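You operate a simulated robot arm through the tools that you are given. There is no shell and no other tool. Be economical: measure what you need, move in short steps, check, and stop when the job is done.

Carry out the task below with a simulated robot arm. There is one attempt and no reset: what you move stays moved.

TASK
Measure metal block two and put it on the mat for its length.
Fine: use the length gauge; draw the jaw fully open again.

It is judged by the outcome, as a careful person would: the job done as asked, and still so three seconds after it is handed in. It fails if anything else is knocked over, pushed out of place, dropped, spilled or broken.

THE ROBOT
A 6-joint arm with a two-finger parallel gripper, fixed in place. Base frame: the origin is at the foot of the arm, x ahead of it, y to its left, z up; the work surface is at about z = 0.82. Lengths are in m, angles in rad, forces in N, time in s.
With the tool pointing down near the work surface it reaches from about 0.26 to 0.68 m from the base axis. Its first joint turns from -1.152 to 1.152 rad. Payload 2.9 kg.
Tool frame: the origin (TCP) lies between the finger pads and is the grasp point; the fingertips stand 0.03 m ahead of it; z points along the fingers, y is the line along which they close. The gripper opens to 0.11 m. The fingers are 0.02 m wide and 0.01 m thick; the gripper's body (0.048 by 0.112 m) begins 0.055 m behind the TCP.
Orientation is that of the tool frame in the base frame, as a unit quaternion [x, y, z, w]. With the fingers straight down and closing along the base's y, the tool's x points along the base's -x, its y along +y and its z along -z.

THE INTERFACE
- The arm moves only by the tool servo_tool. Its argument "deltas" is a list of rows, each a list of 7 numbers: the shift along the tool's x, y, z in m, then the turn, a rotation vector about the tool's x, y, z in rad, then the finger opening in m, from 0 to 0.11. In form: [[tx, ty, tz, ax, ay, az, jaw], ...]. A call has 1 to 20 rows; each row is the pose to reach, as a shift and turn from the pose commanded when the call began, along the tool's axes at that moment. A row lasts 0.2 s, in which the tool goes at most 0.05 m and 0.15 rad; a call with a longer step from one row to the next is refused whole, and so is a gripper value outside its range. A pose out of reach is approached as far as the arm can. The call stops where the force on the tool passes 90 N (or 10 N more than at its start, if that is more) or the arm is blocked; 0.2 s more then pass. The fingers move at their own pace (about 0.108 m/s each) and stop on an object; they squeeze with about 24 N. The grip force told is the motor's: it shows also when the fingers shut on nothing. Time passes only in rows, and 0.2 s behind the last, so rows that repeat a pose let the fingers close. It gives the time, the measured TCP pose, the force on the tool (base axes), the opening and the grip force at its end, in the units of the frame above (readings bear some noise), and new pictures: "pictures" is both (left out), scene, wrist or none.
- Cameras (640 x 400 px; columns grow to the right, rows downward): "scene" is fixed at [0.0709, 0.4256, 1.3633]; the picture's right is [-0.86, -0.52, 0.00], its down [-0.29, 0.49, -0.82] and it looks along [0.42, -0.71, -0.57] (base axes); focal length 328 px, centre (320, 200). "wrist" rides on the gripper at [-0.036, 0, -0.057] in the tool frame; the picture's right is [0.00, -1.00, 0.00], its down [0.97, 0.00, -0.24] and it looks along [0.24, 0.00, 0.97] (tool axes); focal length 218 px, centre (320, 200).
- pixel_to_xyz(camera, pixels): for up to 12 pixels [column, row] of the newest picture of that camera ("zoom" is the newest enlarged one), the place [x, y, z] in the base frame of the surface seen there, good to about 0.003 m, but the place of the scene camera against the robot may be out by one fixed shift of up to 0.025 m in any direction. No time passes.
- enlarge(camera, box): a new picture of the part [left, top, right, bottom] of that camera's present view, enlarged. No time passes.
- close_job(): hands the job in; it is judged then, once.

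Work in short steps. Measure before you move; look again where a grasp or a placing could have gone wrong, and mend it. You have 80 turns and 120 pictures in all, those below and enlarged ones among them. Open the gripper and draw the arm clear of the work before you hand the job in, unless the task says otherwise; then end with one line.

The tools are called after "Call:" by a JSON object that holds its "api" and its "payload". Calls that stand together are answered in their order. servo_tool: Moves the arm, as the interface text tells. Its arguments: {"type":"object","properties":{"deltas":{"type":"array","items":{"type":"array","items":{"type":"number"}}},"pictures":{"type":"string","enum":["both","scene","wrist","none"]}},"required":["deltas"]} The other tools are called the same way: pixel_to_xyz (camera, pixels) gives the place of the surface under pixels of a picture; enlarge (camera, box) takes an enlarged picture of a part of a camera's view; close_job () hands the job in.

At the start:

```text
time: 0.0
ee_pos: [0.4988, 0.0448, 1.112]
tcp_rot: [0.0, 1.0, 0.0, -0.001]
ft_force: [-0.1, 0.8, -0.1]
finger_gap: 0.1099
grip_force: 0.0
```

scene: 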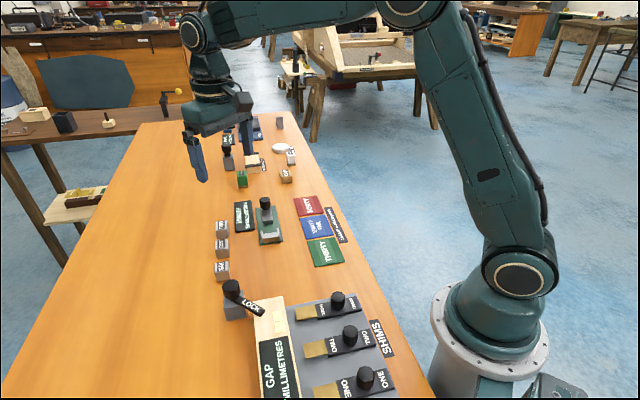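
wrist: 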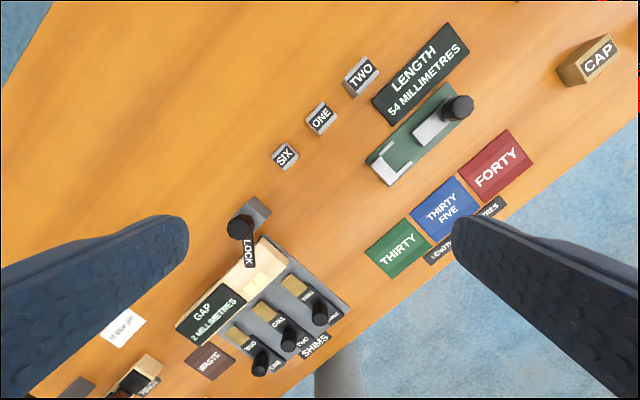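

The wrist view shows block TWO near (361,75), the length gauge near (420,130) and the mats. I enlarge these for detail.

Call:
{"api": "enlarge", "payload": {"camera": "wrist", "box": [320, 10, 560, 270]}}

Call:
{"api": "enlarge", "payload": {"camera": "scene", "box": [190, 170, 370, 290]}}

Call:
{"api": "pixel_to_xyz", "payload": {"camera": "wrist", "pixels": [[361, 75], [361, 93], [320, 118], [458, 107], [434, 130], [385, 172], [397, 247], [442, 210], [496, 166], [410, 135], [345, 88], [373, 62]]}}

```text
1.54 times, centred on (440, 140) of wrist
```

zoom: 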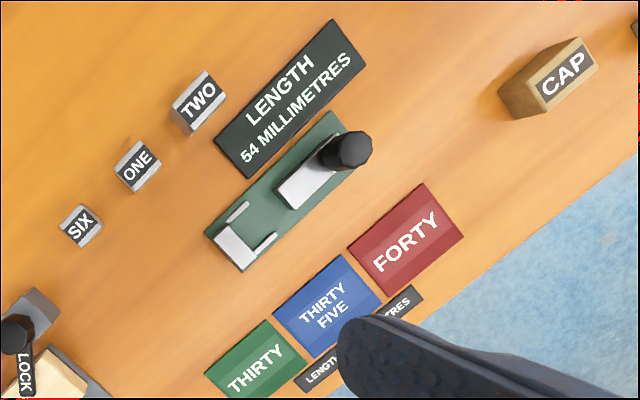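

```text
3.33 times, centred on (280, 230) of scene
```

zoom: 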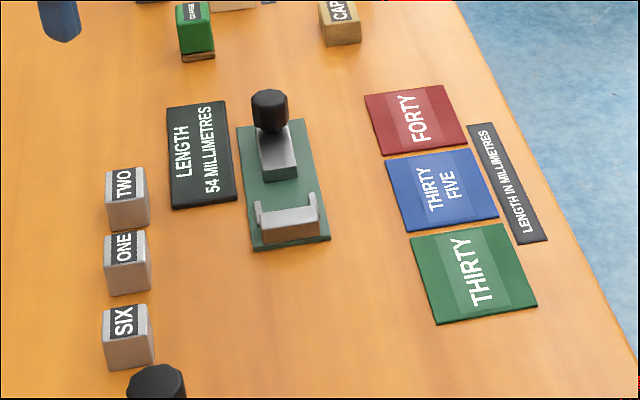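

```text
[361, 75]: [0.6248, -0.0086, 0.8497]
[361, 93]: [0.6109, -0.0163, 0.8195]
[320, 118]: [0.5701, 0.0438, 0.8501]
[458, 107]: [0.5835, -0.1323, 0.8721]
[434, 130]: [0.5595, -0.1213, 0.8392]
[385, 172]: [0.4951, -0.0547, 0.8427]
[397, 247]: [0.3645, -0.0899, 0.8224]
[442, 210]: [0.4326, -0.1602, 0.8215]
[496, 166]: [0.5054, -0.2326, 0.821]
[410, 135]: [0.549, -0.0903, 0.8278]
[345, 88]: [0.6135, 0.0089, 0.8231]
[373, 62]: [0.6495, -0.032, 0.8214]
```

The gauge axis runs about -45° in the base frame. I turn the tool 45° and come lower over the gauge and block to see them well.

Call:
{"api": "servo_tool", "payload": {"deltas": [[0, -0.01, 0, 0, 0, 0.13, 0.11], [-0.01, -0.03, 0.02, 0, 0, 0.26, 0.11], [-0.01, -0.05, 0.04, 0, 0, 0.39, 0.11], [-0.01, -0.07, 0.06, 0, 0, 0.52, 0.11], [-0.01, -0.085, 0.08, 0, 0, 0.65, 0.11], [-0.01, -0.085, 0.1, 0, 0, 0.785, 0.11], [-0.01, -0.085, 0.1, 0, 0, 0.785, 0.11]], "pictures": "wrist"}}

```text
time: 1.6
ee_pos: [0.5063, -0.0405, 1.0122]
tcp_rot: [0.383, 0.924, -0.001, 0.0]
ft_force: [-1.3, -0.2, 0.4]
finger_gap: 0.1101
grip_force: 0.0
```

wrist: 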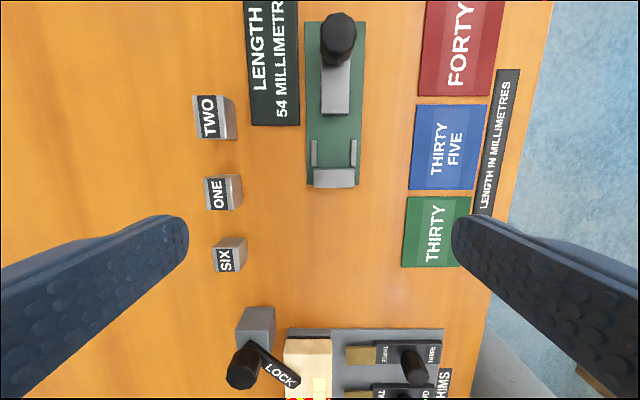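

Aligned well. I measure block, gauge and mat features.

Call:
{"api": "enlarge", "payload": {"camera": "wrist", "box": [180, 0, 400, 200]}}

Call:
{"api": "pixel_to_xyz", "payload": {"camera": "wrist", "pixels": [[208, 99], [208, 135], [196, 118], [221, 118], [334, 178], [316, 150], [353, 150], [335, 60], [335, 111], [339, 20], [335, 140], [358, 30]]}}

Call:
{"api": "pixel_to_xyz", "payload": {"camera": "wrist", "pixels": [[448, 148], [438, 232], [458, 50], [412, 150], [486, 150], [448, 107], [446, 188], [323, 80], [349, 80], [335, 170], [335, 188], [339, 47]]}}

```text
2.00 times, centred on (290, 100) of wrist
```

zoom: 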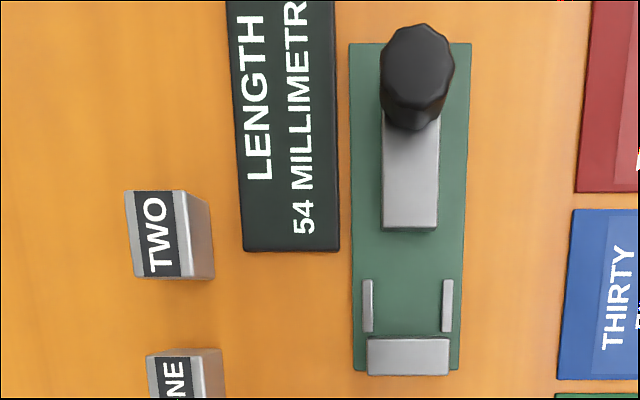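

```text
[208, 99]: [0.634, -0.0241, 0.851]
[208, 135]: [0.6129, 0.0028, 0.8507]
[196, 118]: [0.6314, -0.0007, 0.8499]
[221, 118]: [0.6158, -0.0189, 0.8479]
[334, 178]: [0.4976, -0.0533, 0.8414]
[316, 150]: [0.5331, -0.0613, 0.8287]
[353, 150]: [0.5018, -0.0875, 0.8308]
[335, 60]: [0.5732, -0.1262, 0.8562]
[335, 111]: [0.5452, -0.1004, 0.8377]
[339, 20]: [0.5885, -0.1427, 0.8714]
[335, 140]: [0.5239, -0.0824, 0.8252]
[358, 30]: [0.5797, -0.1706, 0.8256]
```

```text
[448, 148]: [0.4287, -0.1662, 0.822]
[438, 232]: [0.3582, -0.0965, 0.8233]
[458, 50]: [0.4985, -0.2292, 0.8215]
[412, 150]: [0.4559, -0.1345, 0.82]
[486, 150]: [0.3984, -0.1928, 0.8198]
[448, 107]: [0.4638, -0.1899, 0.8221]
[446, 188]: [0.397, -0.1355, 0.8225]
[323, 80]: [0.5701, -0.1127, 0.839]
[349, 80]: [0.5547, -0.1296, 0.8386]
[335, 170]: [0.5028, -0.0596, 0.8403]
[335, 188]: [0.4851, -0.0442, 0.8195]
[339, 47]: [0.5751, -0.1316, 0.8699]
```

Block TWO's centre is about U=.448, V=.435 (u along the gauge axis, v across). I move above it with the fingers part-way closed, then look.

Call:
{"api": "servo_tool", "payload": {"deltas": [[-0.02, 0.035, 0.015, 0, 0, 0, 0.09], [-0.04, 0.07, 0.03, 0, 0, 0, 0.07], [-0.061, 0.1056, 0.05, 0, 0, 0, 0.055], [-0.061, 0.1056, 0.08, 0, 0, 0, 0.055], [-0.061, 0.1056, 0.08, 0, 0, 0, 0.055]], "pictures": "both"}}

```text
time: 2.8
ee_pos: [0.6271, -0.0143, 0.9323]
tcp_rot: [0.383, 0.924, 0.001, -0.001]
ft_force: [0.1, 0.0, 0.2]
finger_gap: 0.0549
grip_force: 0.0
```

scene: 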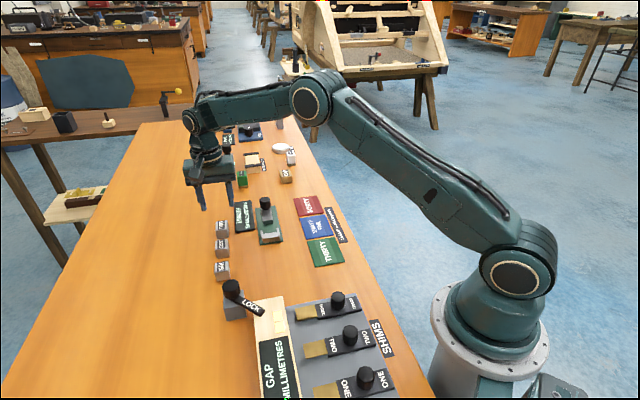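
wrist: 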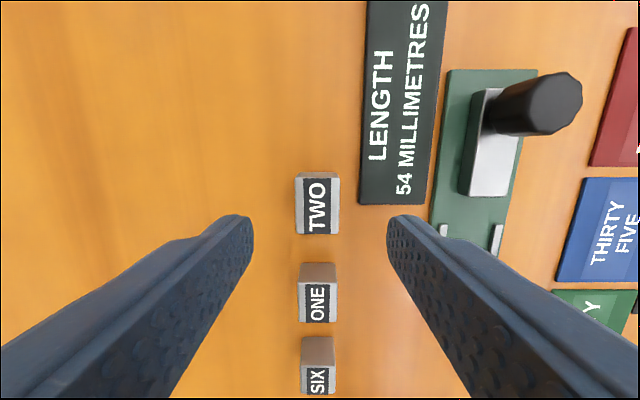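

Call:
{"api": "pixel_to_xyz", "payload": {"camera": "wrist", "pixels": [[317, 183], [317, 230], [299, 210], [338, 210], [317, 208], [375, 180], [410, 190], [350, 230], [318, 178], [535, 95], [575, 100], [490, 150]]}}

Call:
{"api": "enlarge", "payload": {"camera": "wrist", "box": [240, 150, 400, 250]}}

```text
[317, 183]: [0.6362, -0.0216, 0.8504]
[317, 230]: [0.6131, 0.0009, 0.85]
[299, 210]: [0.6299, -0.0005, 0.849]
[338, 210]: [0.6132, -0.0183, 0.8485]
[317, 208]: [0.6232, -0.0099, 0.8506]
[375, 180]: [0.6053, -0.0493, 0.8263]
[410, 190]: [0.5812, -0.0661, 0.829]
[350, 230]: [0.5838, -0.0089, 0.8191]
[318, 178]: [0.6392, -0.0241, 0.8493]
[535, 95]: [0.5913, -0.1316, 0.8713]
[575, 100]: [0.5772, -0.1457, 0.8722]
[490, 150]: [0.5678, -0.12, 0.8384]
```

```text
4.00 times, centred on (320, 200) of wrist
```

zoom: 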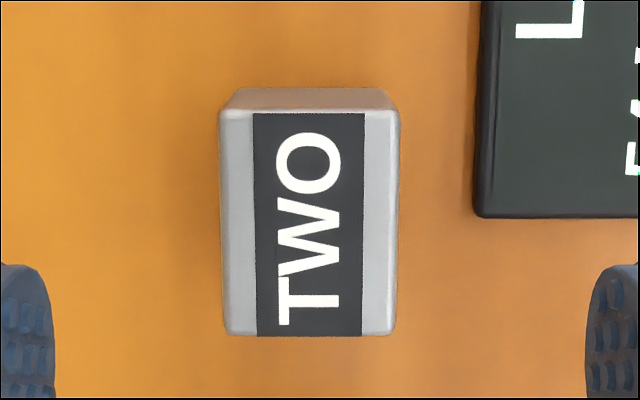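

Block centre is U≈.449, V≈.433, top at z .850, so the tool is centred across it. I go down to TCP z≈.862 (tips clear of the sign) and close.

Call:
{"api": "servo_tool", "payload": {"deltas": [[0.0045, 0, 0.03, 0, 0, 0, 0.055], [0.0045, 0, 0.055, 0, 0, 0, 0.055], [0.0045, 0, 0.07, 0, 0, 0, 0.055], [0.0045, 0, 0.07, 0, 0, 0, 0.055], [0.0045, 0, 0.07, 0, 0, 0, 0.02], [0.0045, 0, 0.07, 0, 0, 0, 0.01], [0.0045, 0, 0.07, 0, 0, 0, 0.01]], "pictures": "wrist"}}

```text
time: 4.4
ee_pos: [0.6244, -0.0096, 0.8629]
tcp_rot: [0.383, 0.924, -0.001, -0.001]
ft_force: [0.9, -0.4, 0.0]
finger_gap: 0.0292
grip_force: 24.0
```

wrist: 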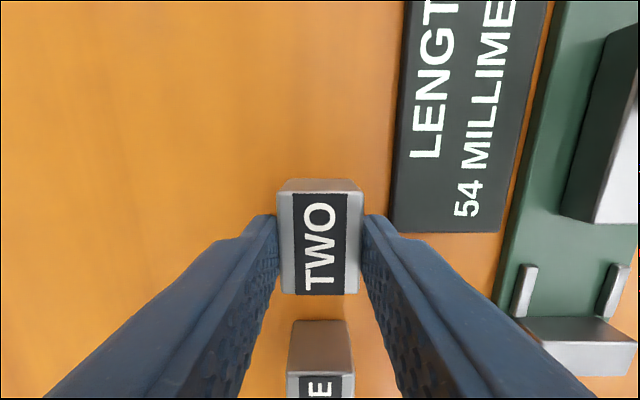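

Gripped at 0.029 m. I lift and carry it above the gauge, then look.

Call:
{"api": "servo_tool", "payload": {"deltas": [[0, 0, -0.03, 0, 0, 0, 0.01], [0, 0, -0.065, 0, 0, 0, 0.01], [0.008, -0.04, -0.065, 0, 0, 0, 0.01], [0.016, -0.08, -0.065, 0, 0, 0, 0.01], [0.0243, -0.1217, -0.065, 0, 0, 0, 0.01], [0.0243, -0.1217, -0.065, 0, 0, 0, 0.01]], "pictures": "both"}}

```text
time: 5.8
ee_pos: [0.5195, -0.075, 0.9244]
tcp_rot: [0.383, 0.924, 0.0, 0.0]
ft_force: [0.1, -0.5, -1.3]
finger_gap: 0.0293
grip_force: 24.3
```

scene: 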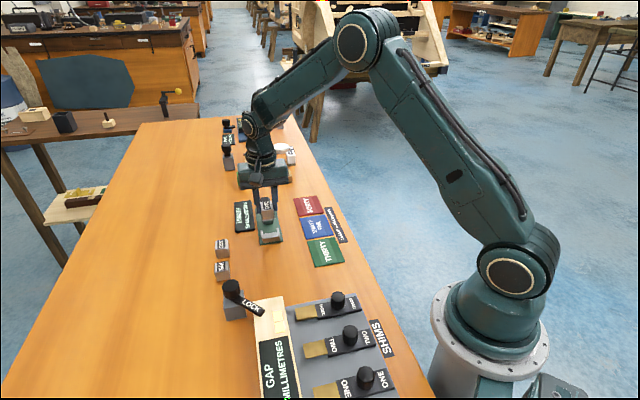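
wrist: 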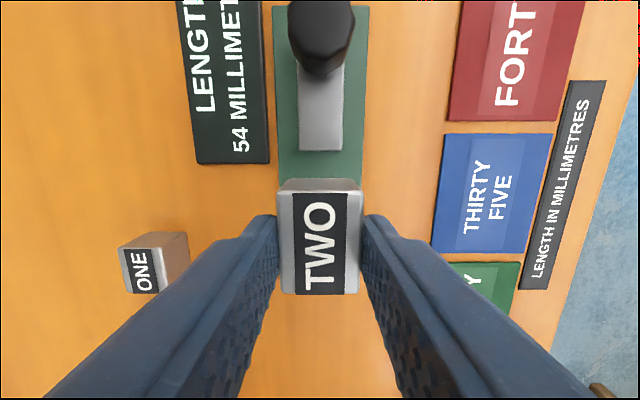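

I recheck the gauge's axis and jaw face from this view.

Call:
{"api": "pixel_to_xyz", "payload": {"camera": "wrist", "pixels": [[305, 120], [337, 120], [321, 146], [321, 165], [320, 183], [320, 292], [280, 150], [360, 150], [300, 30], [350, 30], [320, 10], [320, 72]]}}

Call:
{"api": "enlarge", "payload": {"camera": "scene", "box": [220, 160, 320, 250]}}

```text
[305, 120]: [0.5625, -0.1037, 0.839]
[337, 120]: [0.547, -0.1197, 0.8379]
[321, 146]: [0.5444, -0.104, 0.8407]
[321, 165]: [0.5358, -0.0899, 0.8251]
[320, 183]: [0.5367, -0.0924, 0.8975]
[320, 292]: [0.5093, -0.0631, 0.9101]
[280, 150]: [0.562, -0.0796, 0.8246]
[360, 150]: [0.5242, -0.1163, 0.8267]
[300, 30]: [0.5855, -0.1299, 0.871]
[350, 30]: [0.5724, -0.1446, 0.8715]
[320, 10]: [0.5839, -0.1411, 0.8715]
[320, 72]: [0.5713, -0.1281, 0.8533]
```

```text
4.44 times, centred on (270, 205) of scene
```

zoom: 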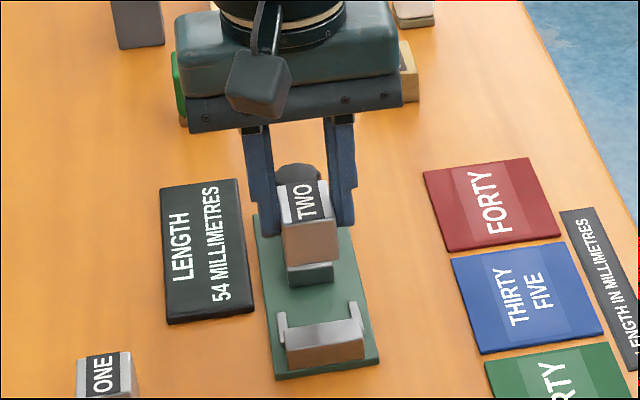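

The gauge centreline is V≈.313 and the jaw face U≈.456. I shift 4 mm toward the jaw and lower nearly to the plate.

Call:
{"api": "servo_tool", "payload": {"deltas": [[-0.004, -0.001, 0.0, 0, 0, 0, 0.01], [-0.004, -0.001, 0.03, 0, 0, 0, 0.01], [-0.004, -0.001, 0.045, 0, 0, 0, 0.01], [-0.004, -0.001, 0.05, 0, 0, 0, 0.01], [-0.004, -0.001, 0.05, 0, 0, 0, 0.01]], "pictures": "both"}}

Call:
{"api": "enlarge", "payload": {"camera": "scene", "box": [230, 180, 310, 250]}}

```text
time: 7.0
ee_pos: [0.5235, -0.0802, 0.8774]
tcp_rot: [0.383, 0.924, 0.0, 0.0]
ft_force: [0.6, 0.3, -0.7]
finger_gap: 0.0293
grip_force: 24.6
```

scene: 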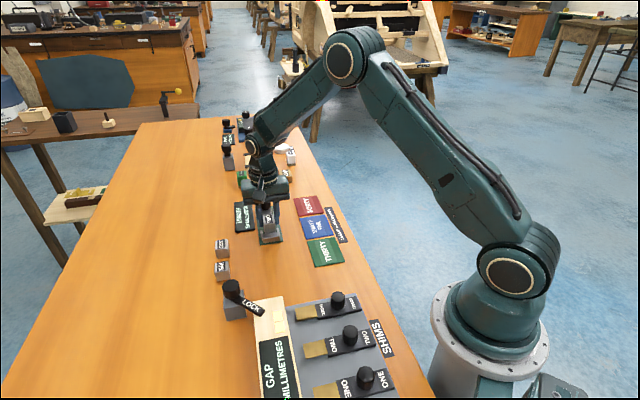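
wrist: 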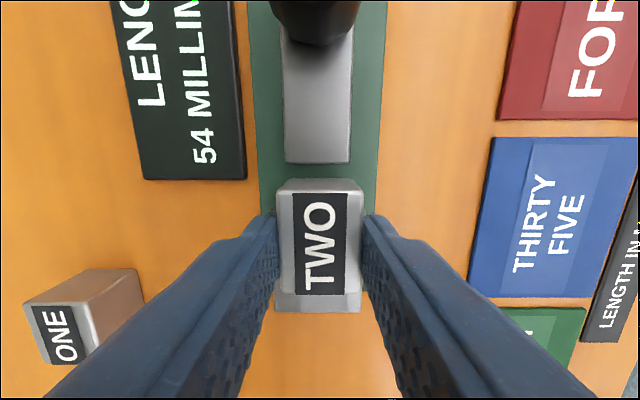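

```text
5.71 times, centred on (270, 215) of scene
```

zoom: 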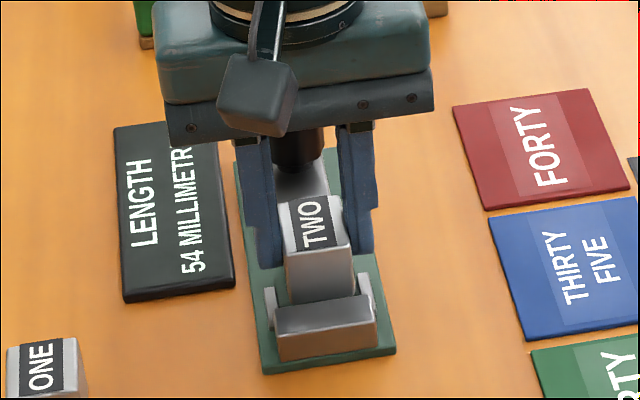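

Block is aligned between anvil and jaw. I lower the last ~7 mm in small steps.

Call:
{"api": "servo_tool", "payload": {"deltas": [[0, 0, 0.003, 0, 0, 0, 0.01], [0, 0, 0.006, 0, 0, 0, 0.01], [0, 0, 0.006, 0, 0, 0, 0.01]], "pictures": "none"}}

```text
time: 7.8
ee_pos: [0.5237, -0.0784, 0.8714]
tcp_rot: [0.383, 0.924, -0.001, 0.0]
ft_force: [0.8, 0.4, -0.9]
finger_gap: 0.0291
grip_force: 24.5
```

Call:
{"api": "servo_tool", "payload": {"deltas": [[0, 0, 0.001, 0, 0, 0, 0.01], [0, 0, 0.001, 0, 0, 0, 0.01]], "pictures": "none"}}

Call:
{"api": "enlarge", "payload": {"camera": "scene", "box": [240, 195, 300, 250]}}

```text
time: 8.4
ee_pos: [0.5233, -0.0769, 0.8701]
tcp_rot: [0.382, 0.924, 0.0, 0.0]
ft_force: [-0.6, -0.4, -1.4]
finger_gap: 0.0291
grip_force: 24.4
```

```text
7.27 times, centred on (270, 222) of scene
```

zoom: 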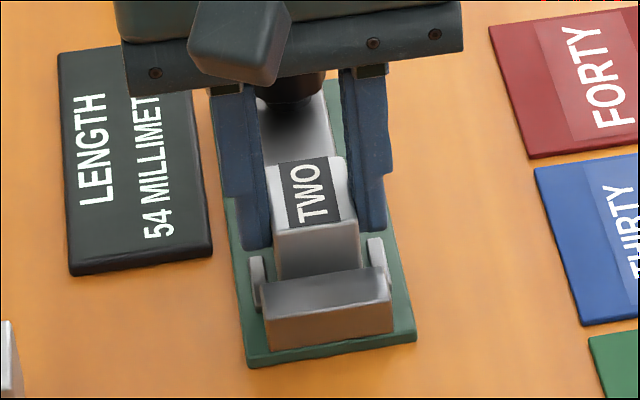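

Almost down; 1.5 mm more to check for contact.

Call:
{"api": "servo_tool", "payload": {"deltas": [[0, 0, 0.001, 0, 0, 0, 0.01], [0, 0, 0.0015, 0, 0, 0, 0.01]], "pictures": "none"}}

```text
time: 9.0
ee_pos: [0.5228, -0.0778, 0.8692]
tcp_rot: [0.382, 0.924, 0.001, 0.002]
ft_force: [-1.5, 3.6, 10.7]
finger_gap: 0.0297
grip_force: 24.4
```

Contact (10.7 N up), so the block rests on the plate. I release gently and rise straight up.

Call:
{"api": "servo_tool", "payload": {"deltas": [[0, 0, -0.001, 0, 0, 0, 0.03], [0, 0, -0.001, 0, 0, 0, 0.045], [0, 0, -0.001, 0, 0, 0, 0.05], [0, 0, -0.03, 0, 0, 0, 0.05], [0, 0, -0.07, 0, 0, 0, 0.05], [0.0, 0, -0.09, 0, 0, 0, 0.05], [0.0, 0, -0.09, 0, 0, 0, 0.05]], "pictures": "both"}}

```text
time: 10.6
ee_pos: [0.5233, -0.0792, 0.9586]
tcp_rot: [0.382, 0.924, -0.001, 0.001]
ft_force: [0.0, 0.3, -0.2]
finger_gap: 0.0501
grip_force: 0.0
```

scene: 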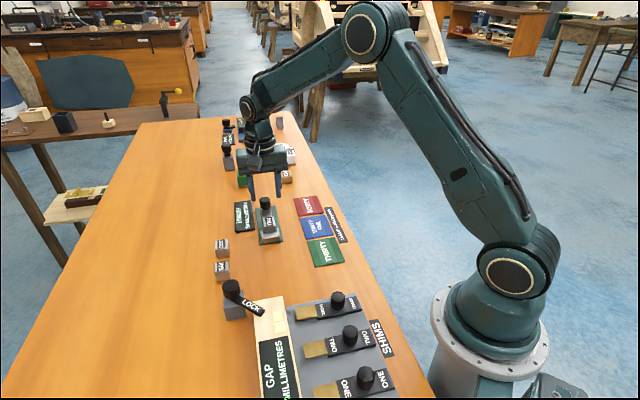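
wrist: 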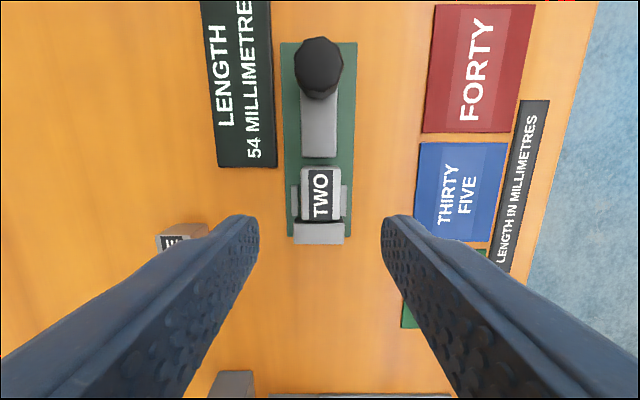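

Block stands in the gauge between the rails. I measure the knob.

Call:
{"api": "pixel_to_xyz", "payload": {"camera": "wrist", "pixels": [[319, 42], [319, 60], [319, 74], [300, 60], [338, 60], [319, 90], [319, 98], [319, 110], [319, 152], [320, 171], [320, 216], [319, 46]]}}

Call:
{"api": "enlarge", "payload": {"camera": "wrist", "box": [260, 20, 380, 120]}}

Call:
{"api": "enlarge", "payload": {"camera": "scene", "box": [240, 180, 300, 250]}}

```text
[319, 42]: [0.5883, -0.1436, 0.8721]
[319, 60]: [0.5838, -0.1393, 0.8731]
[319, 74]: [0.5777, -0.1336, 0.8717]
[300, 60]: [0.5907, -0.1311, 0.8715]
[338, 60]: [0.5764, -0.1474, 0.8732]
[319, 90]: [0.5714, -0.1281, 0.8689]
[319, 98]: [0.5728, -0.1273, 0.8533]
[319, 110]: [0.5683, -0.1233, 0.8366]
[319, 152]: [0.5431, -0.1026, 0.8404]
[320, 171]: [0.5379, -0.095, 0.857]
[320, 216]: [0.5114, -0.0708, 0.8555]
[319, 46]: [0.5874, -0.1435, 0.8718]
```

```text
4.00 times, centred on (320, 70) of wrist
```

zoom: 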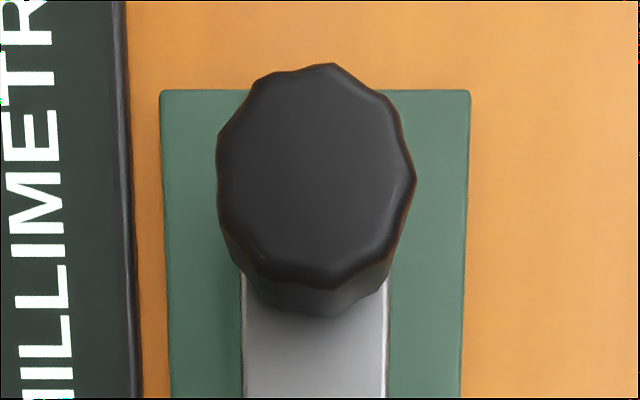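

```text
5.71 times, centred on (270, 215) of scene
```

zoom: 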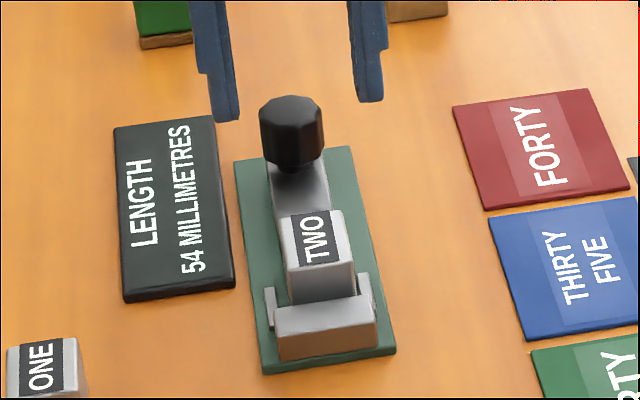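

Knob centre is U≈.511, V≈.314, diameter .028, top z .872. I move over it, descend to TCP z≈.877, and close on it.

Call:
{"api": "servo_tool", "payload": {"deltas": [[-0.04, 0, 0.0, 0, 0, 0, 0.055], [-0.0845, 0, 0.0, 0, 0, 0, 0.055], [-0.0845, 0, 0.03, 0, 0, 0, 0.055], [-0.0845, 0, 0.06, 0, 0, 0, 0.055], [-0.0845, 0, 0.081, 0, 0, 0, 0.055], [-0.0845, 0, 0.081, 0, 0, 0, 0.055]], "pictures": "both"}}

Call:
{"api": "enlarge", "payload": {"camera": "scene", "box": [220, 160, 320, 250]}}

```text
time: 12.0
ee_pos: [0.5833, -0.1399, 0.8771]
tcp_rot: [0.383, 0.924, 0.0, -0.001]
ft_force: [0.2, 0.8, -0.4]
finger_gap: 0.0552
grip_force: 0.0
```

scene: 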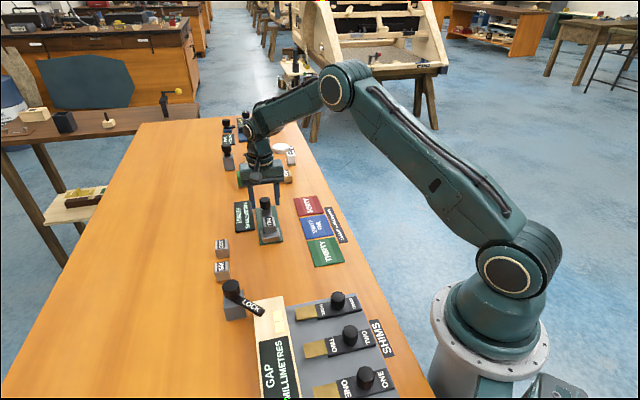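
wrist: 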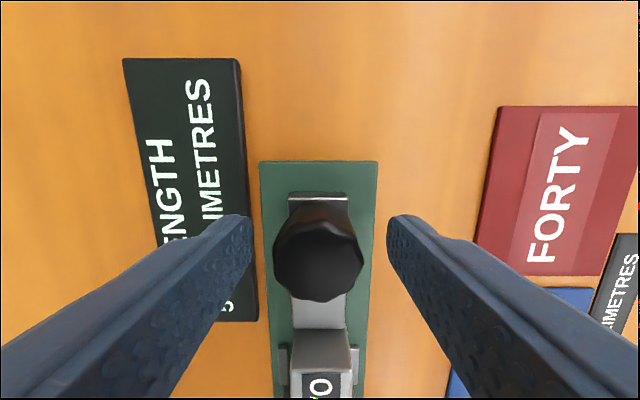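

```text
4.44 times, centred on (270, 205) of scene
```

zoom: 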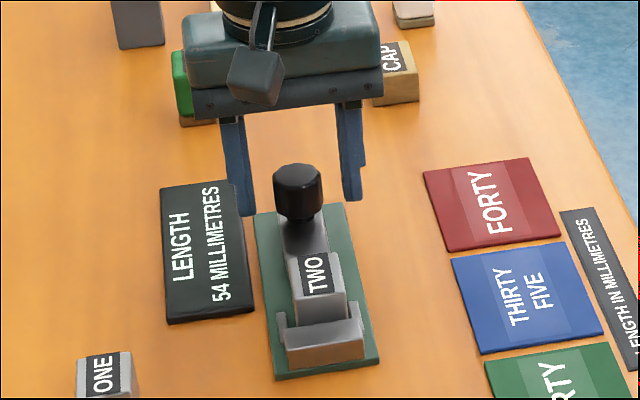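

Call:
{"api": "servo_tool", "payload": {"deltas": [[0, 0, 0, 0, 0, 0, 0.035], [0, 0, 0, 0, 0, 0, 0.015], [0, 0, 0, 0, 0, 0, 0.015]], "pictures": "wrist"}}

```text
time: 12.8
ee_pos: [0.5841, -0.1381, 0.8772]
tcp_rot: [0.382, 0.924, 0.0, 0.0]
ft_force: [5.8, 6.4, -4.1]
finger_gap: 0.0288
grip_force: 45.2
```

wrist: 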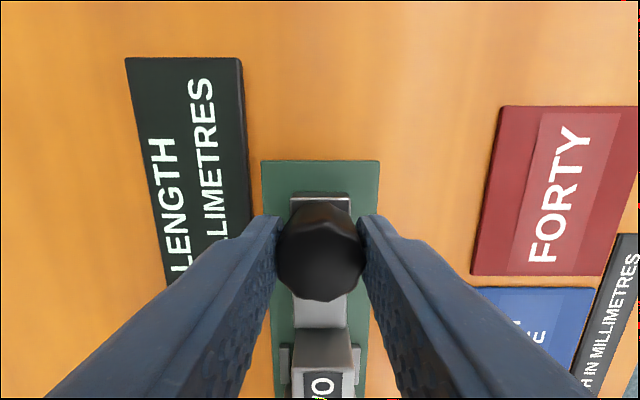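

Knob gripped. I slide it toward the block in small steps, watching the force.

Call:
{"api": "servo_tool", "payload": {"deltas": [[0.003, 0.001, 0, 0, 0, 0, 0.015], [0.006, 0.001, 0, 0, 0, 0, 0.015], [0.009, 0.001, 0, 0, 0, 0, 0.015]], "pictures": "scene"}}

Call:
{"api": "enlarge", "payload": {"camera": "scene", "box": [230, 190, 300, 250]}}

```text
time: 13.6
ee_pos: [0.5765, -0.1311, 0.8772]
tcp_rot: [0.383, 0.924, 0.0, 0.001]
ft_force: [4.2, 2.7, -4.9]
finger_gap: 0.0293
grip_force: 44.9
```

scene: 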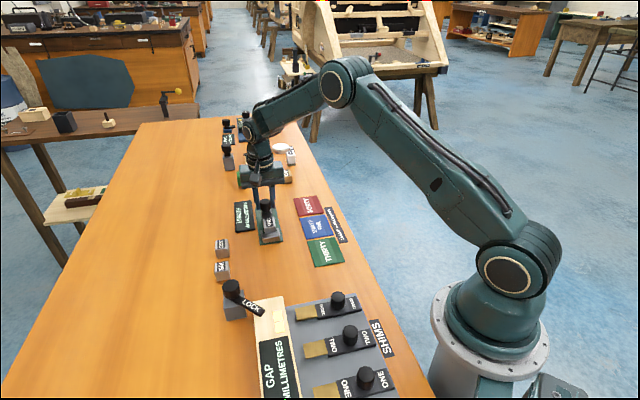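

```text
6.67 times, centred on (265, 220) of scene
```

zoom: 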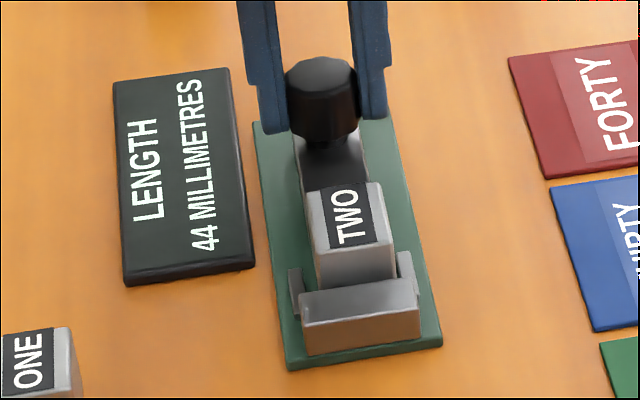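

Reads 44 mm now. I go on in 1 mm steps.

Call:
{"api": "servo_tool", "payload": {"deltas": [[0.001, 0, 0, 0, 0, 0, 0.015], [0.002, 0, 0, 0, 0, 0, 0.015], [0.003, 0, 0, 0, 0, 0, 0.015]], "pictures": "none"}}

Call:
{"api": "enlarge", "payload": {"camera": "scene", "box": [230, 190, 300, 250]}}

```text
time: 14.4
ee_pos: [0.5742, -0.1289, 0.8771]
tcp_rot: [0.384, 0.923, 0.0, -0.001]
ft_force: [-0.9, -3.6, -0.8]
finger_gap: 0.029
grip_force: 45.1
```

```text
6.67 times, centred on (265, 220) of scene
```

zoom: 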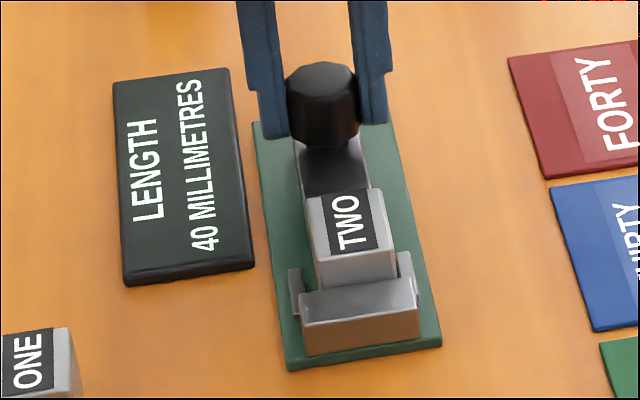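

Reads 40, but there is no contact force yet, so I keep closing.

Call:
{"api": "servo_tool", "payload": {"deltas": [[0.001, 0, 0, 0, 0, 0, 0.015], [0.002, 0, 0, 0, 0, 0, 0.015], [0.003, 0, 0, 0, 0, 0, 0.015]], "pictures": "none"}}

Call:
{"api": "enlarge", "payload": {"camera": "scene", "box": [230, 190, 300, 250]}}

```text
time: 15.2
ee_pos: [0.5749, -0.1289, 0.8774]
tcp_rot: [0.383, 0.924, 0.0, 0.001]
ft_force: [7.3, -14.1, -6.1]
finger_gap: 0.0295
grip_force: 45.1
```

```text
6.67 times, centred on (265, 220) of scene
```

zoom: 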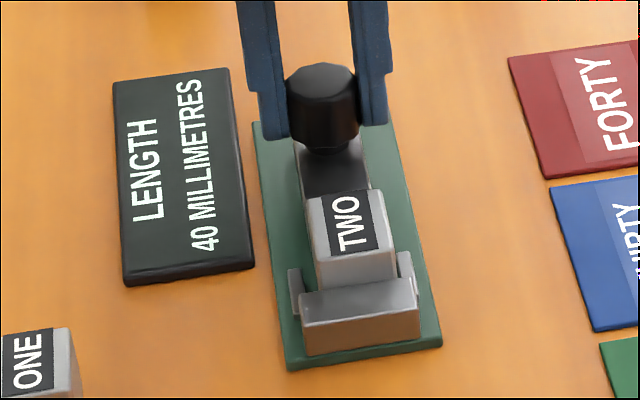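

About 15 N along the axis now: contact, reading 40. One more small push confirms it.

Call:
{"api": "servo_tool", "payload": {"deltas": [[0.001, 0, 0, 0, 0, 0, 0.015], [0.002, 0, 0, 0, 0, 0, 0.015], [0.002, 0, 0, 0, 0, 0, 0.015]], "pictures": "none"}}

Call:
{"api": "enlarge", "payload": {"camera": "scene", "box": [230, 190, 300, 250]}}

```text
time: 16.0
ee_pos: [0.5734, -0.1271, 0.878]
tcp_rot: [0.383, 0.924, 0.0, 0.004]
ft_force: [22.0, -22.6, -12.3]
finger_gap: 0.0293
grip_force: 44.6
```

```text
6.67 times, centred on (265, 220) of scene
```

zoom: 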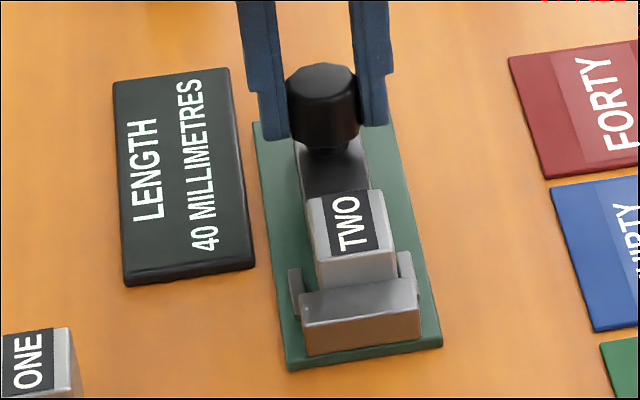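

Firm at 40 mm with ~31 N, so the mat is FORTY. Now I draw the jaw back open.

Call:
{"api": "servo_tool", "payload": {"deltas": [[-0.004, 0, 0, 0, 0, 0, 0.015], [-0.008, 0, 0, 0, 0, 0, 0.015], [-0.012, 0, 0, 0, 0, 0, 0.015], [-0.016, 0, 0, 0, 0, 0, 0.015], [-0.018, 0, 0, 0, 0, 0, 0.015], [-0.018, 0, 0, 0, 0, 0, 0.015]], "pictures": "none"}}

Call:
{"api": "enlarge", "payload": {"camera": "scene", "box": [230, 190, 300, 250]}}

```text
time: 17.4
ee_pos: [0.5833, -0.1368, 0.8766]
tcp_rot: [0.382, 0.924, -0.001, 0.0]
ft_force: [-18.0, -6.4, 15.8]
finger_gap: 0.0293
grip_force: 44.9
```

```text
6.67 times, centred on (265, 220) of scene
```

zoom: 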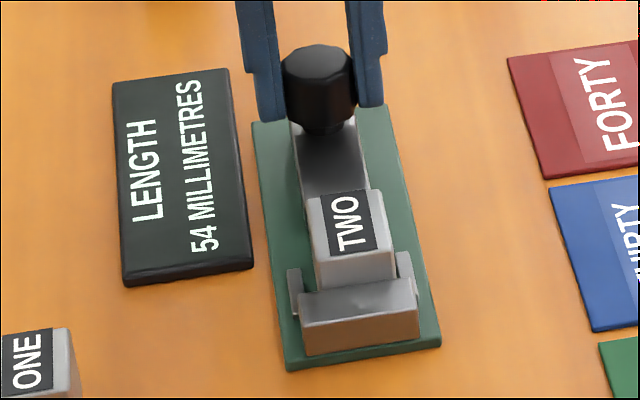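

Reads 54 with an end-stop force building. I pull 1.5 mm more to be sure it's the stop.

Call:
{"api": "servo_tool", "payload": {"deltas": [[-0.0015, 0, 0, 0, 0, 0, 0.015], [-0.0015, 0, 0, 0, 0, 0, 0.015]], "pictures": "none"}}

Call:
{"api": "enlarge", "payload": {"camera": "scene", "box": [230, 190, 300, 250]}}

```text
time: 18.0
ee_pos: [0.583, -0.1377, 0.8777]
tcp_rot: [0.383, 0.924, 0.0, -0.001]
ft_force: [-24.1, 3.5, 17.6]
finger_gap: 0.0289
grip_force: 45.4
```

```text
6.67 times, centred on (265, 220) of scene
```

zoom: 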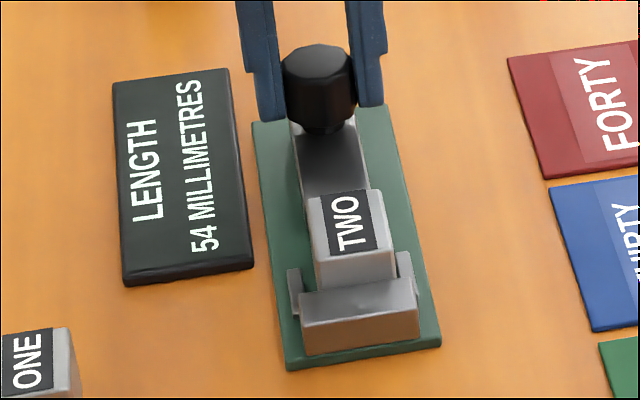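

It's at the end stop. I ease off, release, rise and move back above the block.

Call:
{"api": "servo_tool", "payload": {"deltas": [[0.002, 0.001, 0, 0, 0, 0, 0.015], [0.002, 0.001, 0, 0, 0, 0, 0.04], [0.002, 0.001, 0, 0, 0, 0, 0.055], [0.002, 0.001, -0.03, 0, 0, 0, 0.055], [0.002, 0.001, -0.07, 0, 0, 0, 0.055], [0.04, 0.001, -0.08, 0, 0, 0, 0.055], [0.085, 0.001, -0.08, 0, 0, 0, 0.055], [0.085, 0.001, -0.08, 0, 0, 0, 0.055]], "pictures": "both"}}

Call:
{"api": "pixel_to_xyz", "payload": {"camera": "wrist", "pixels": [[320, 180], [320, 210], [308, 200], [333, 200], [470, 20], [470, 130], [425, 70], [525, 70], [320, 60]]}}

Call:
{"api": "enlarge", "payload": {"camera": "scene", "box": [230, 190, 300, 250]}}

```text
time: 19.8
ee_pos: [0.5255, -0.0779, 0.9548]
tcp_rot: [0.383, 0.924, 0.0, 0.0]
ft_force: [0.6, -0.2, -0.4]
finger_gap: 0.0551
grip_force: 0.0
```

scene: 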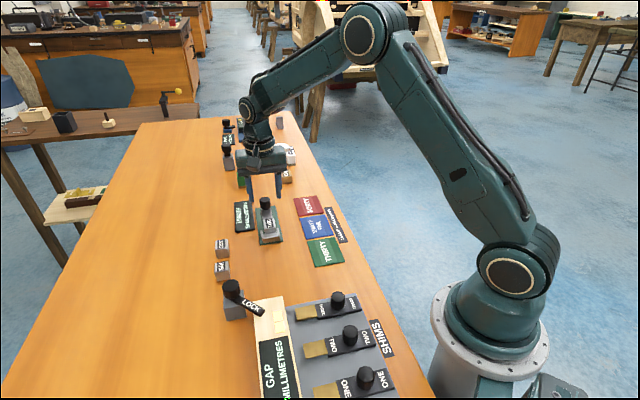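
wrist: 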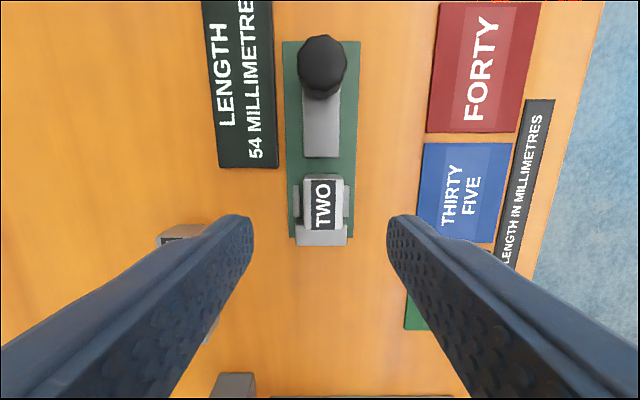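

```text
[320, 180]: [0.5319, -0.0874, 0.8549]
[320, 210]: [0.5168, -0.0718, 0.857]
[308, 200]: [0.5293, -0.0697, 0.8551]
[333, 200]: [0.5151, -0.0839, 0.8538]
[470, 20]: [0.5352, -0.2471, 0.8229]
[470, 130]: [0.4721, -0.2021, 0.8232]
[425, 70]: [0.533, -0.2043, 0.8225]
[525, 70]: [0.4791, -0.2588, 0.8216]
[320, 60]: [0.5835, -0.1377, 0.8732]
```

```text
6.67 times, centred on (265, 220) of scene
```

zoom: 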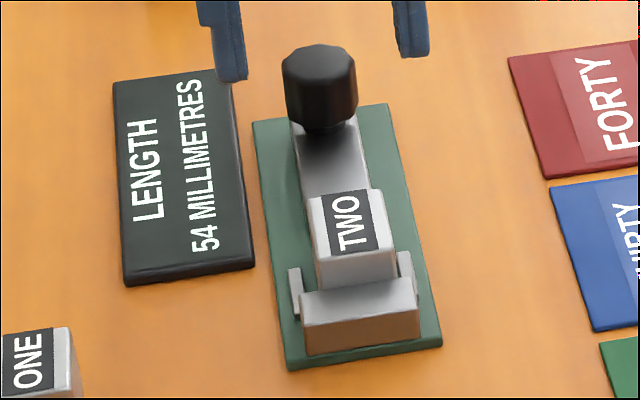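

Readout 54, jaw open, block at the anvil (centre U≈.422, V≈.313). I descend and grip it.

Call:
{"api": "servo_tool", "payload": {"deltas": [[0.003, -0.003, 0.03, 0, 0, 0, 0.055], [0.003, -0.003, 0.065, 0, 0, 0, 0.055], [0.003, -0.003, 0.085, 0, 0, 0, 0.055], [0.003, -0.003, 0.085, 0, 0, 0, 0.055], [0.003, -0.003, 0.085, 0, 0, 0, 0.03], [0.003, -0.003, 0.085, 0, 0, 0, 0.01], [0.003, -0.003, 0.085, 0, 0, 0, 0.01]], "pictures": "wrist"}}

```text
time: 21.4
ee_pos: [0.5229, -0.079, 0.8718]
tcp_rot: [0.383, 0.924, -0.001, 0.0]
ft_force: [-0.2, 0.3, 0.1]
finger_gap: 0.0293
grip_force: 24.0
```

wrist: 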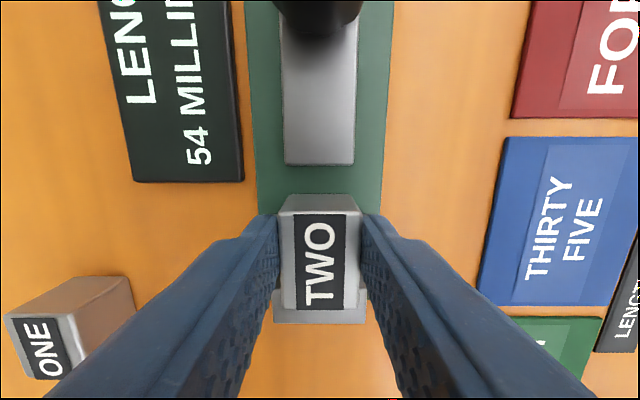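

Gripped. I lift, carry sideways off the gauge, then over the FORTY mat.

Call:
{"api": "servo_tool", "payload": {"deltas": [[0, 0, -0.03, 0, 0, 0, 0.01], [0, 0, -0.07, 0, 0, 0, 0.01], [0, -0.04, -0.08, 0, 0, 0, 0.01], [0, -0.08, -0.08, 0, 0, 0, 0.01], [-0.03, -0.11, -0.08, 0, 0, 0, 0.01], [-0.065, -0.124, -0.08, 0, 0, 0, 0.01], [-0.094, -0.124, -0.08, 0, 0, 0, 0.01], [-0.094, -0.124, -0.08, 0, 0, 0, 0.01]], "pictures": "both"}}

Call:
{"api": "enlarge", "payload": {"camera": "scene", "box": [240, 150, 360, 240]}}

```text
time: 23.2
ee_pos: [0.4998, -0.2313, 0.9525]
tcp_rot: [0.382, 0.924, 0.0, 0.0]
ft_force: [0.0, 0.1, -0.8]
finger_gap: 0.0294
grip_force: 24.0
```

scene: 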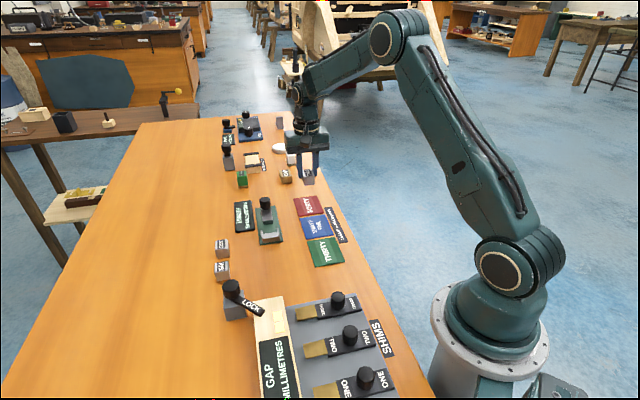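
wrist: 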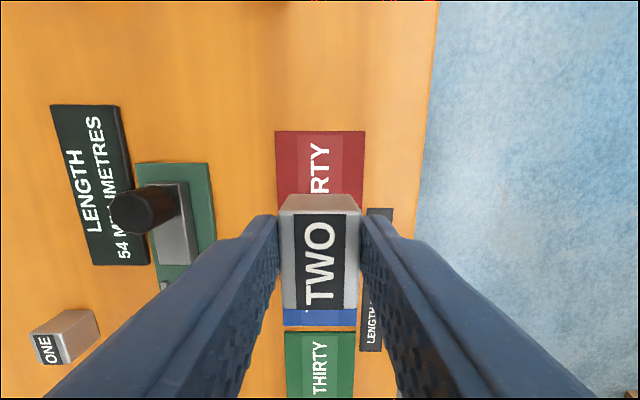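

```text
4.44 times, centred on (300, 195) of scene
```

zoom: 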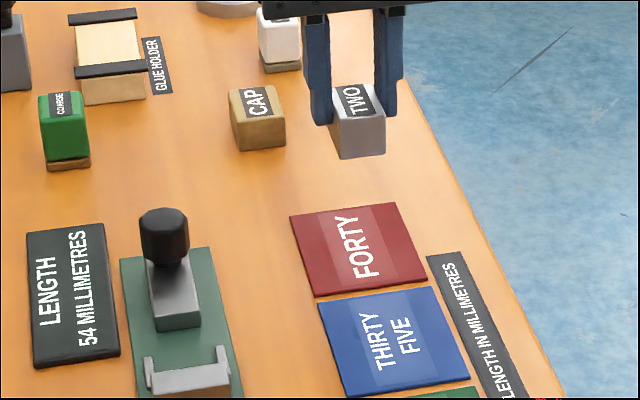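

Call:
{"api": "pixel_to_xyz", "payload": {"camera": "wrist", "pixels": [[277, 134], [363, 133], [320, 134], [278, 200], [362, 200], [290, 318]]}}

Call:
{"api": "pixel_to_xyz", "payload": {"camera": "zoom", "pixels": [[293, 218], [392, 205], [424, 278], [316, 293], [356, 248]]}}

```text
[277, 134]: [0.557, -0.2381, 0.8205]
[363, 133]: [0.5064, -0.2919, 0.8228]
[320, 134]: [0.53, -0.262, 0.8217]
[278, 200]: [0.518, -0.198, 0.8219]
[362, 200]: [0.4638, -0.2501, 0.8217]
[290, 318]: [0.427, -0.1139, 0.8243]
```

```text
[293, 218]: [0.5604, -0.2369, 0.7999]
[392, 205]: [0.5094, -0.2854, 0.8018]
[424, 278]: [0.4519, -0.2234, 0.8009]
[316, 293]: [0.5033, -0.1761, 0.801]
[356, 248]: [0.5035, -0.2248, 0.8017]
```

The mat spans U .477–.563 and V .152–.226, and the block is over its middle. I lower to just above it.

Call:
{"api": "servo_tool", "payload": {"deltas": [[-0.004, 0, 0.03, 0, 0, 0, 0.01], [-0.004, 0, 0.06, 0, 0, 0, 0.01], [-0.004, 0, 0.078, 0, 0, 0, 0.01], [-0.004, 0, 0.081, 0, 0, 0, 0.01], [-0.004, 0, 0.081, 0, 0, 0, 0.01]], "pictures": "none"}}

Call:
{"api": "enlarge", "payload": {"camera": "scene", "box": [260, 170, 360, 240]}}

```text
time: 24.4
ee_pos: [0.5045, -0.2356, 0.871]
tcp_rot: [0.383, 0.924, 0.0, 0.0]
ft_force: [0.3, -0.2, -1.1]
finger_gap: 0.0292
grip_force: 23.6
```

```text
5.71 times, centred on (310, 205) of scene
```

zoom: 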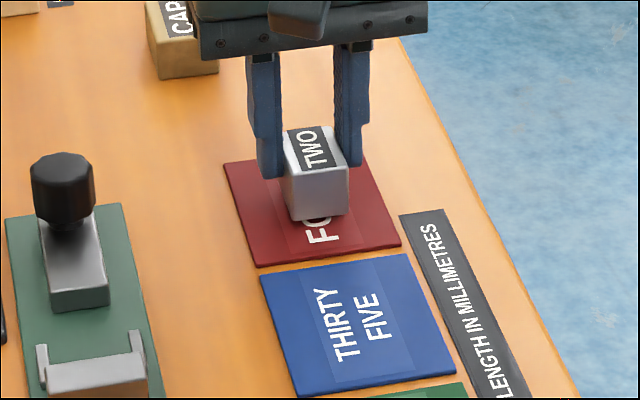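

I lower slowly until the force shows contact.

Call:
{"api": "servo_tool", "payload": {"deltas": [[0, 0, 0.002, 0, 0, 0, 0.01], [0, 0, 0.004, 0, 0, 0, 0.01], [0, 0, 0.004, 0, 0, 0, 0.01]], "pictures": "none"}}

```text
time: 25.2
ee_pos: [0.5036, -0.2344, 0.869]
tcp_rot: [0.383, 0.924, -0.001, 0.0]
ft_force: [-0.4, -0.1, -0.8]
finger_gap: 0.0295
grip_force: 23.8
```

Call:
{"api": "servo_tool", "payload": {"deltas": [[0, 0, 0.001, 0, 0, 0, 0.01], [0, 0, 0.002, 0, 0, 0, 0.01], [0, 0, 0.002, 0, 0, 0, 0.01]], "pictures": "none"}}

```text
time: 26.0
ee_pos: [0.5037, -0.2337, 0.8676]
tcp_rot: [0.382, 0.924, 0.0, 0.0]
ft_force: [-5.1, 2.7, 11.6]
finger_gap: 0.0291
grip_force: 24.3
```

Contact at 11.6 N. I release, rise and move clear.

Call:
{"api": "servo_tool", "payload": {"deltas": [[0, 0, -0.001, 0, 0, 0, 0.03], [0, 0, -0.001, 0, 0, 0, 0.05], [0, 0, -0.001, 0, 0, 0, 0.06], [0, 0, -0.03, 0, 0, 0, 0.06], [0, 0, -0.07, 0, 0, 0, 0.08], [0, 0, -0.11, 0, 0, 0, 0.1], [0.04, 0, -0.14, 0, 0, 0, 0.11], [0.08, 0, -0.16, 0, 0, 0, 0.11], [0.08, 0, -0.16, 0, 0, 0, 0.11]], "pictures": "both"}}

Call:
{"api": "enlarge", "payload": {"camera": "scene", "box": [220, 160, 360, 250]}}

```text
time: 28.0
ee_pos: [0.4454, -0.1812, 1.0289]
tcp_rot: [0.382, 0.924, 0.0, 0.0]
ft_force: [-0.3, -0.1, -0.2]
finger_gap: 0.11
grip_force: 0.0
```

scene: 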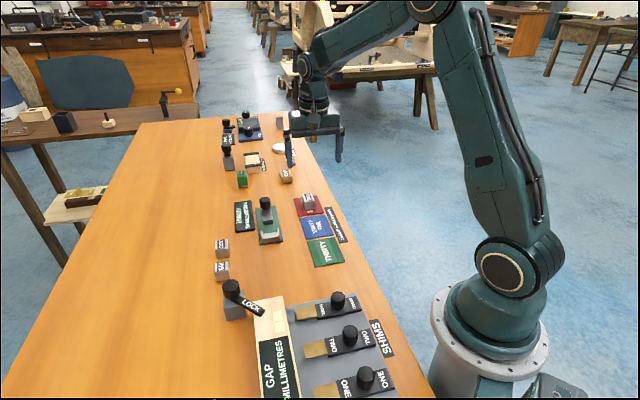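
wrist: 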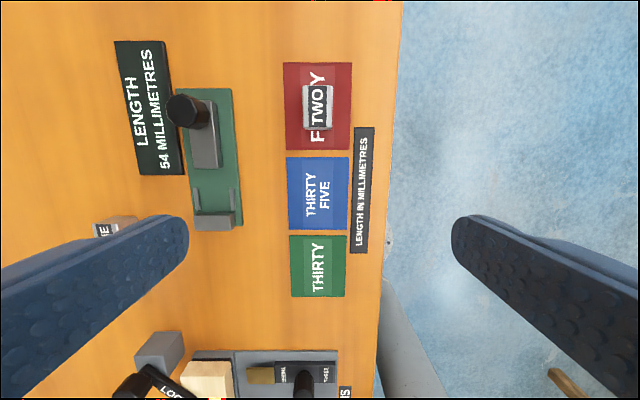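

```text
4.44 times, centred on (290, 205) of scene
```

zoom: 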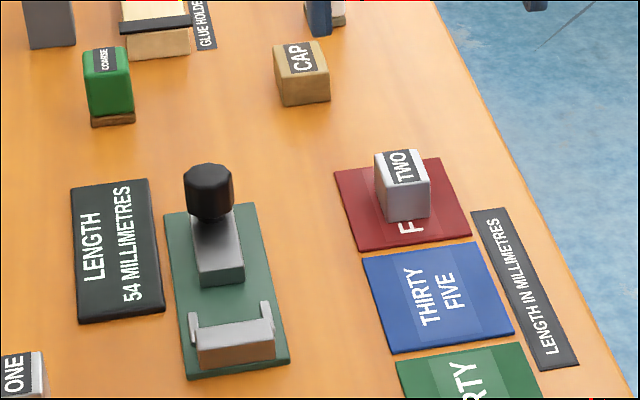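

The block stands in the middle of the FORTY mat, the gauge reads 54 (fully open), and the arm is clear with the gripper open. I hand in.

Call:
{"api": "close_job", "payload": {}}

```text
The job is handed in.
```

Block two measured 40 mm on the length gauge and now stands on the FORTY mat; the gauge jaw is drawn fully open again, at 54 mm.
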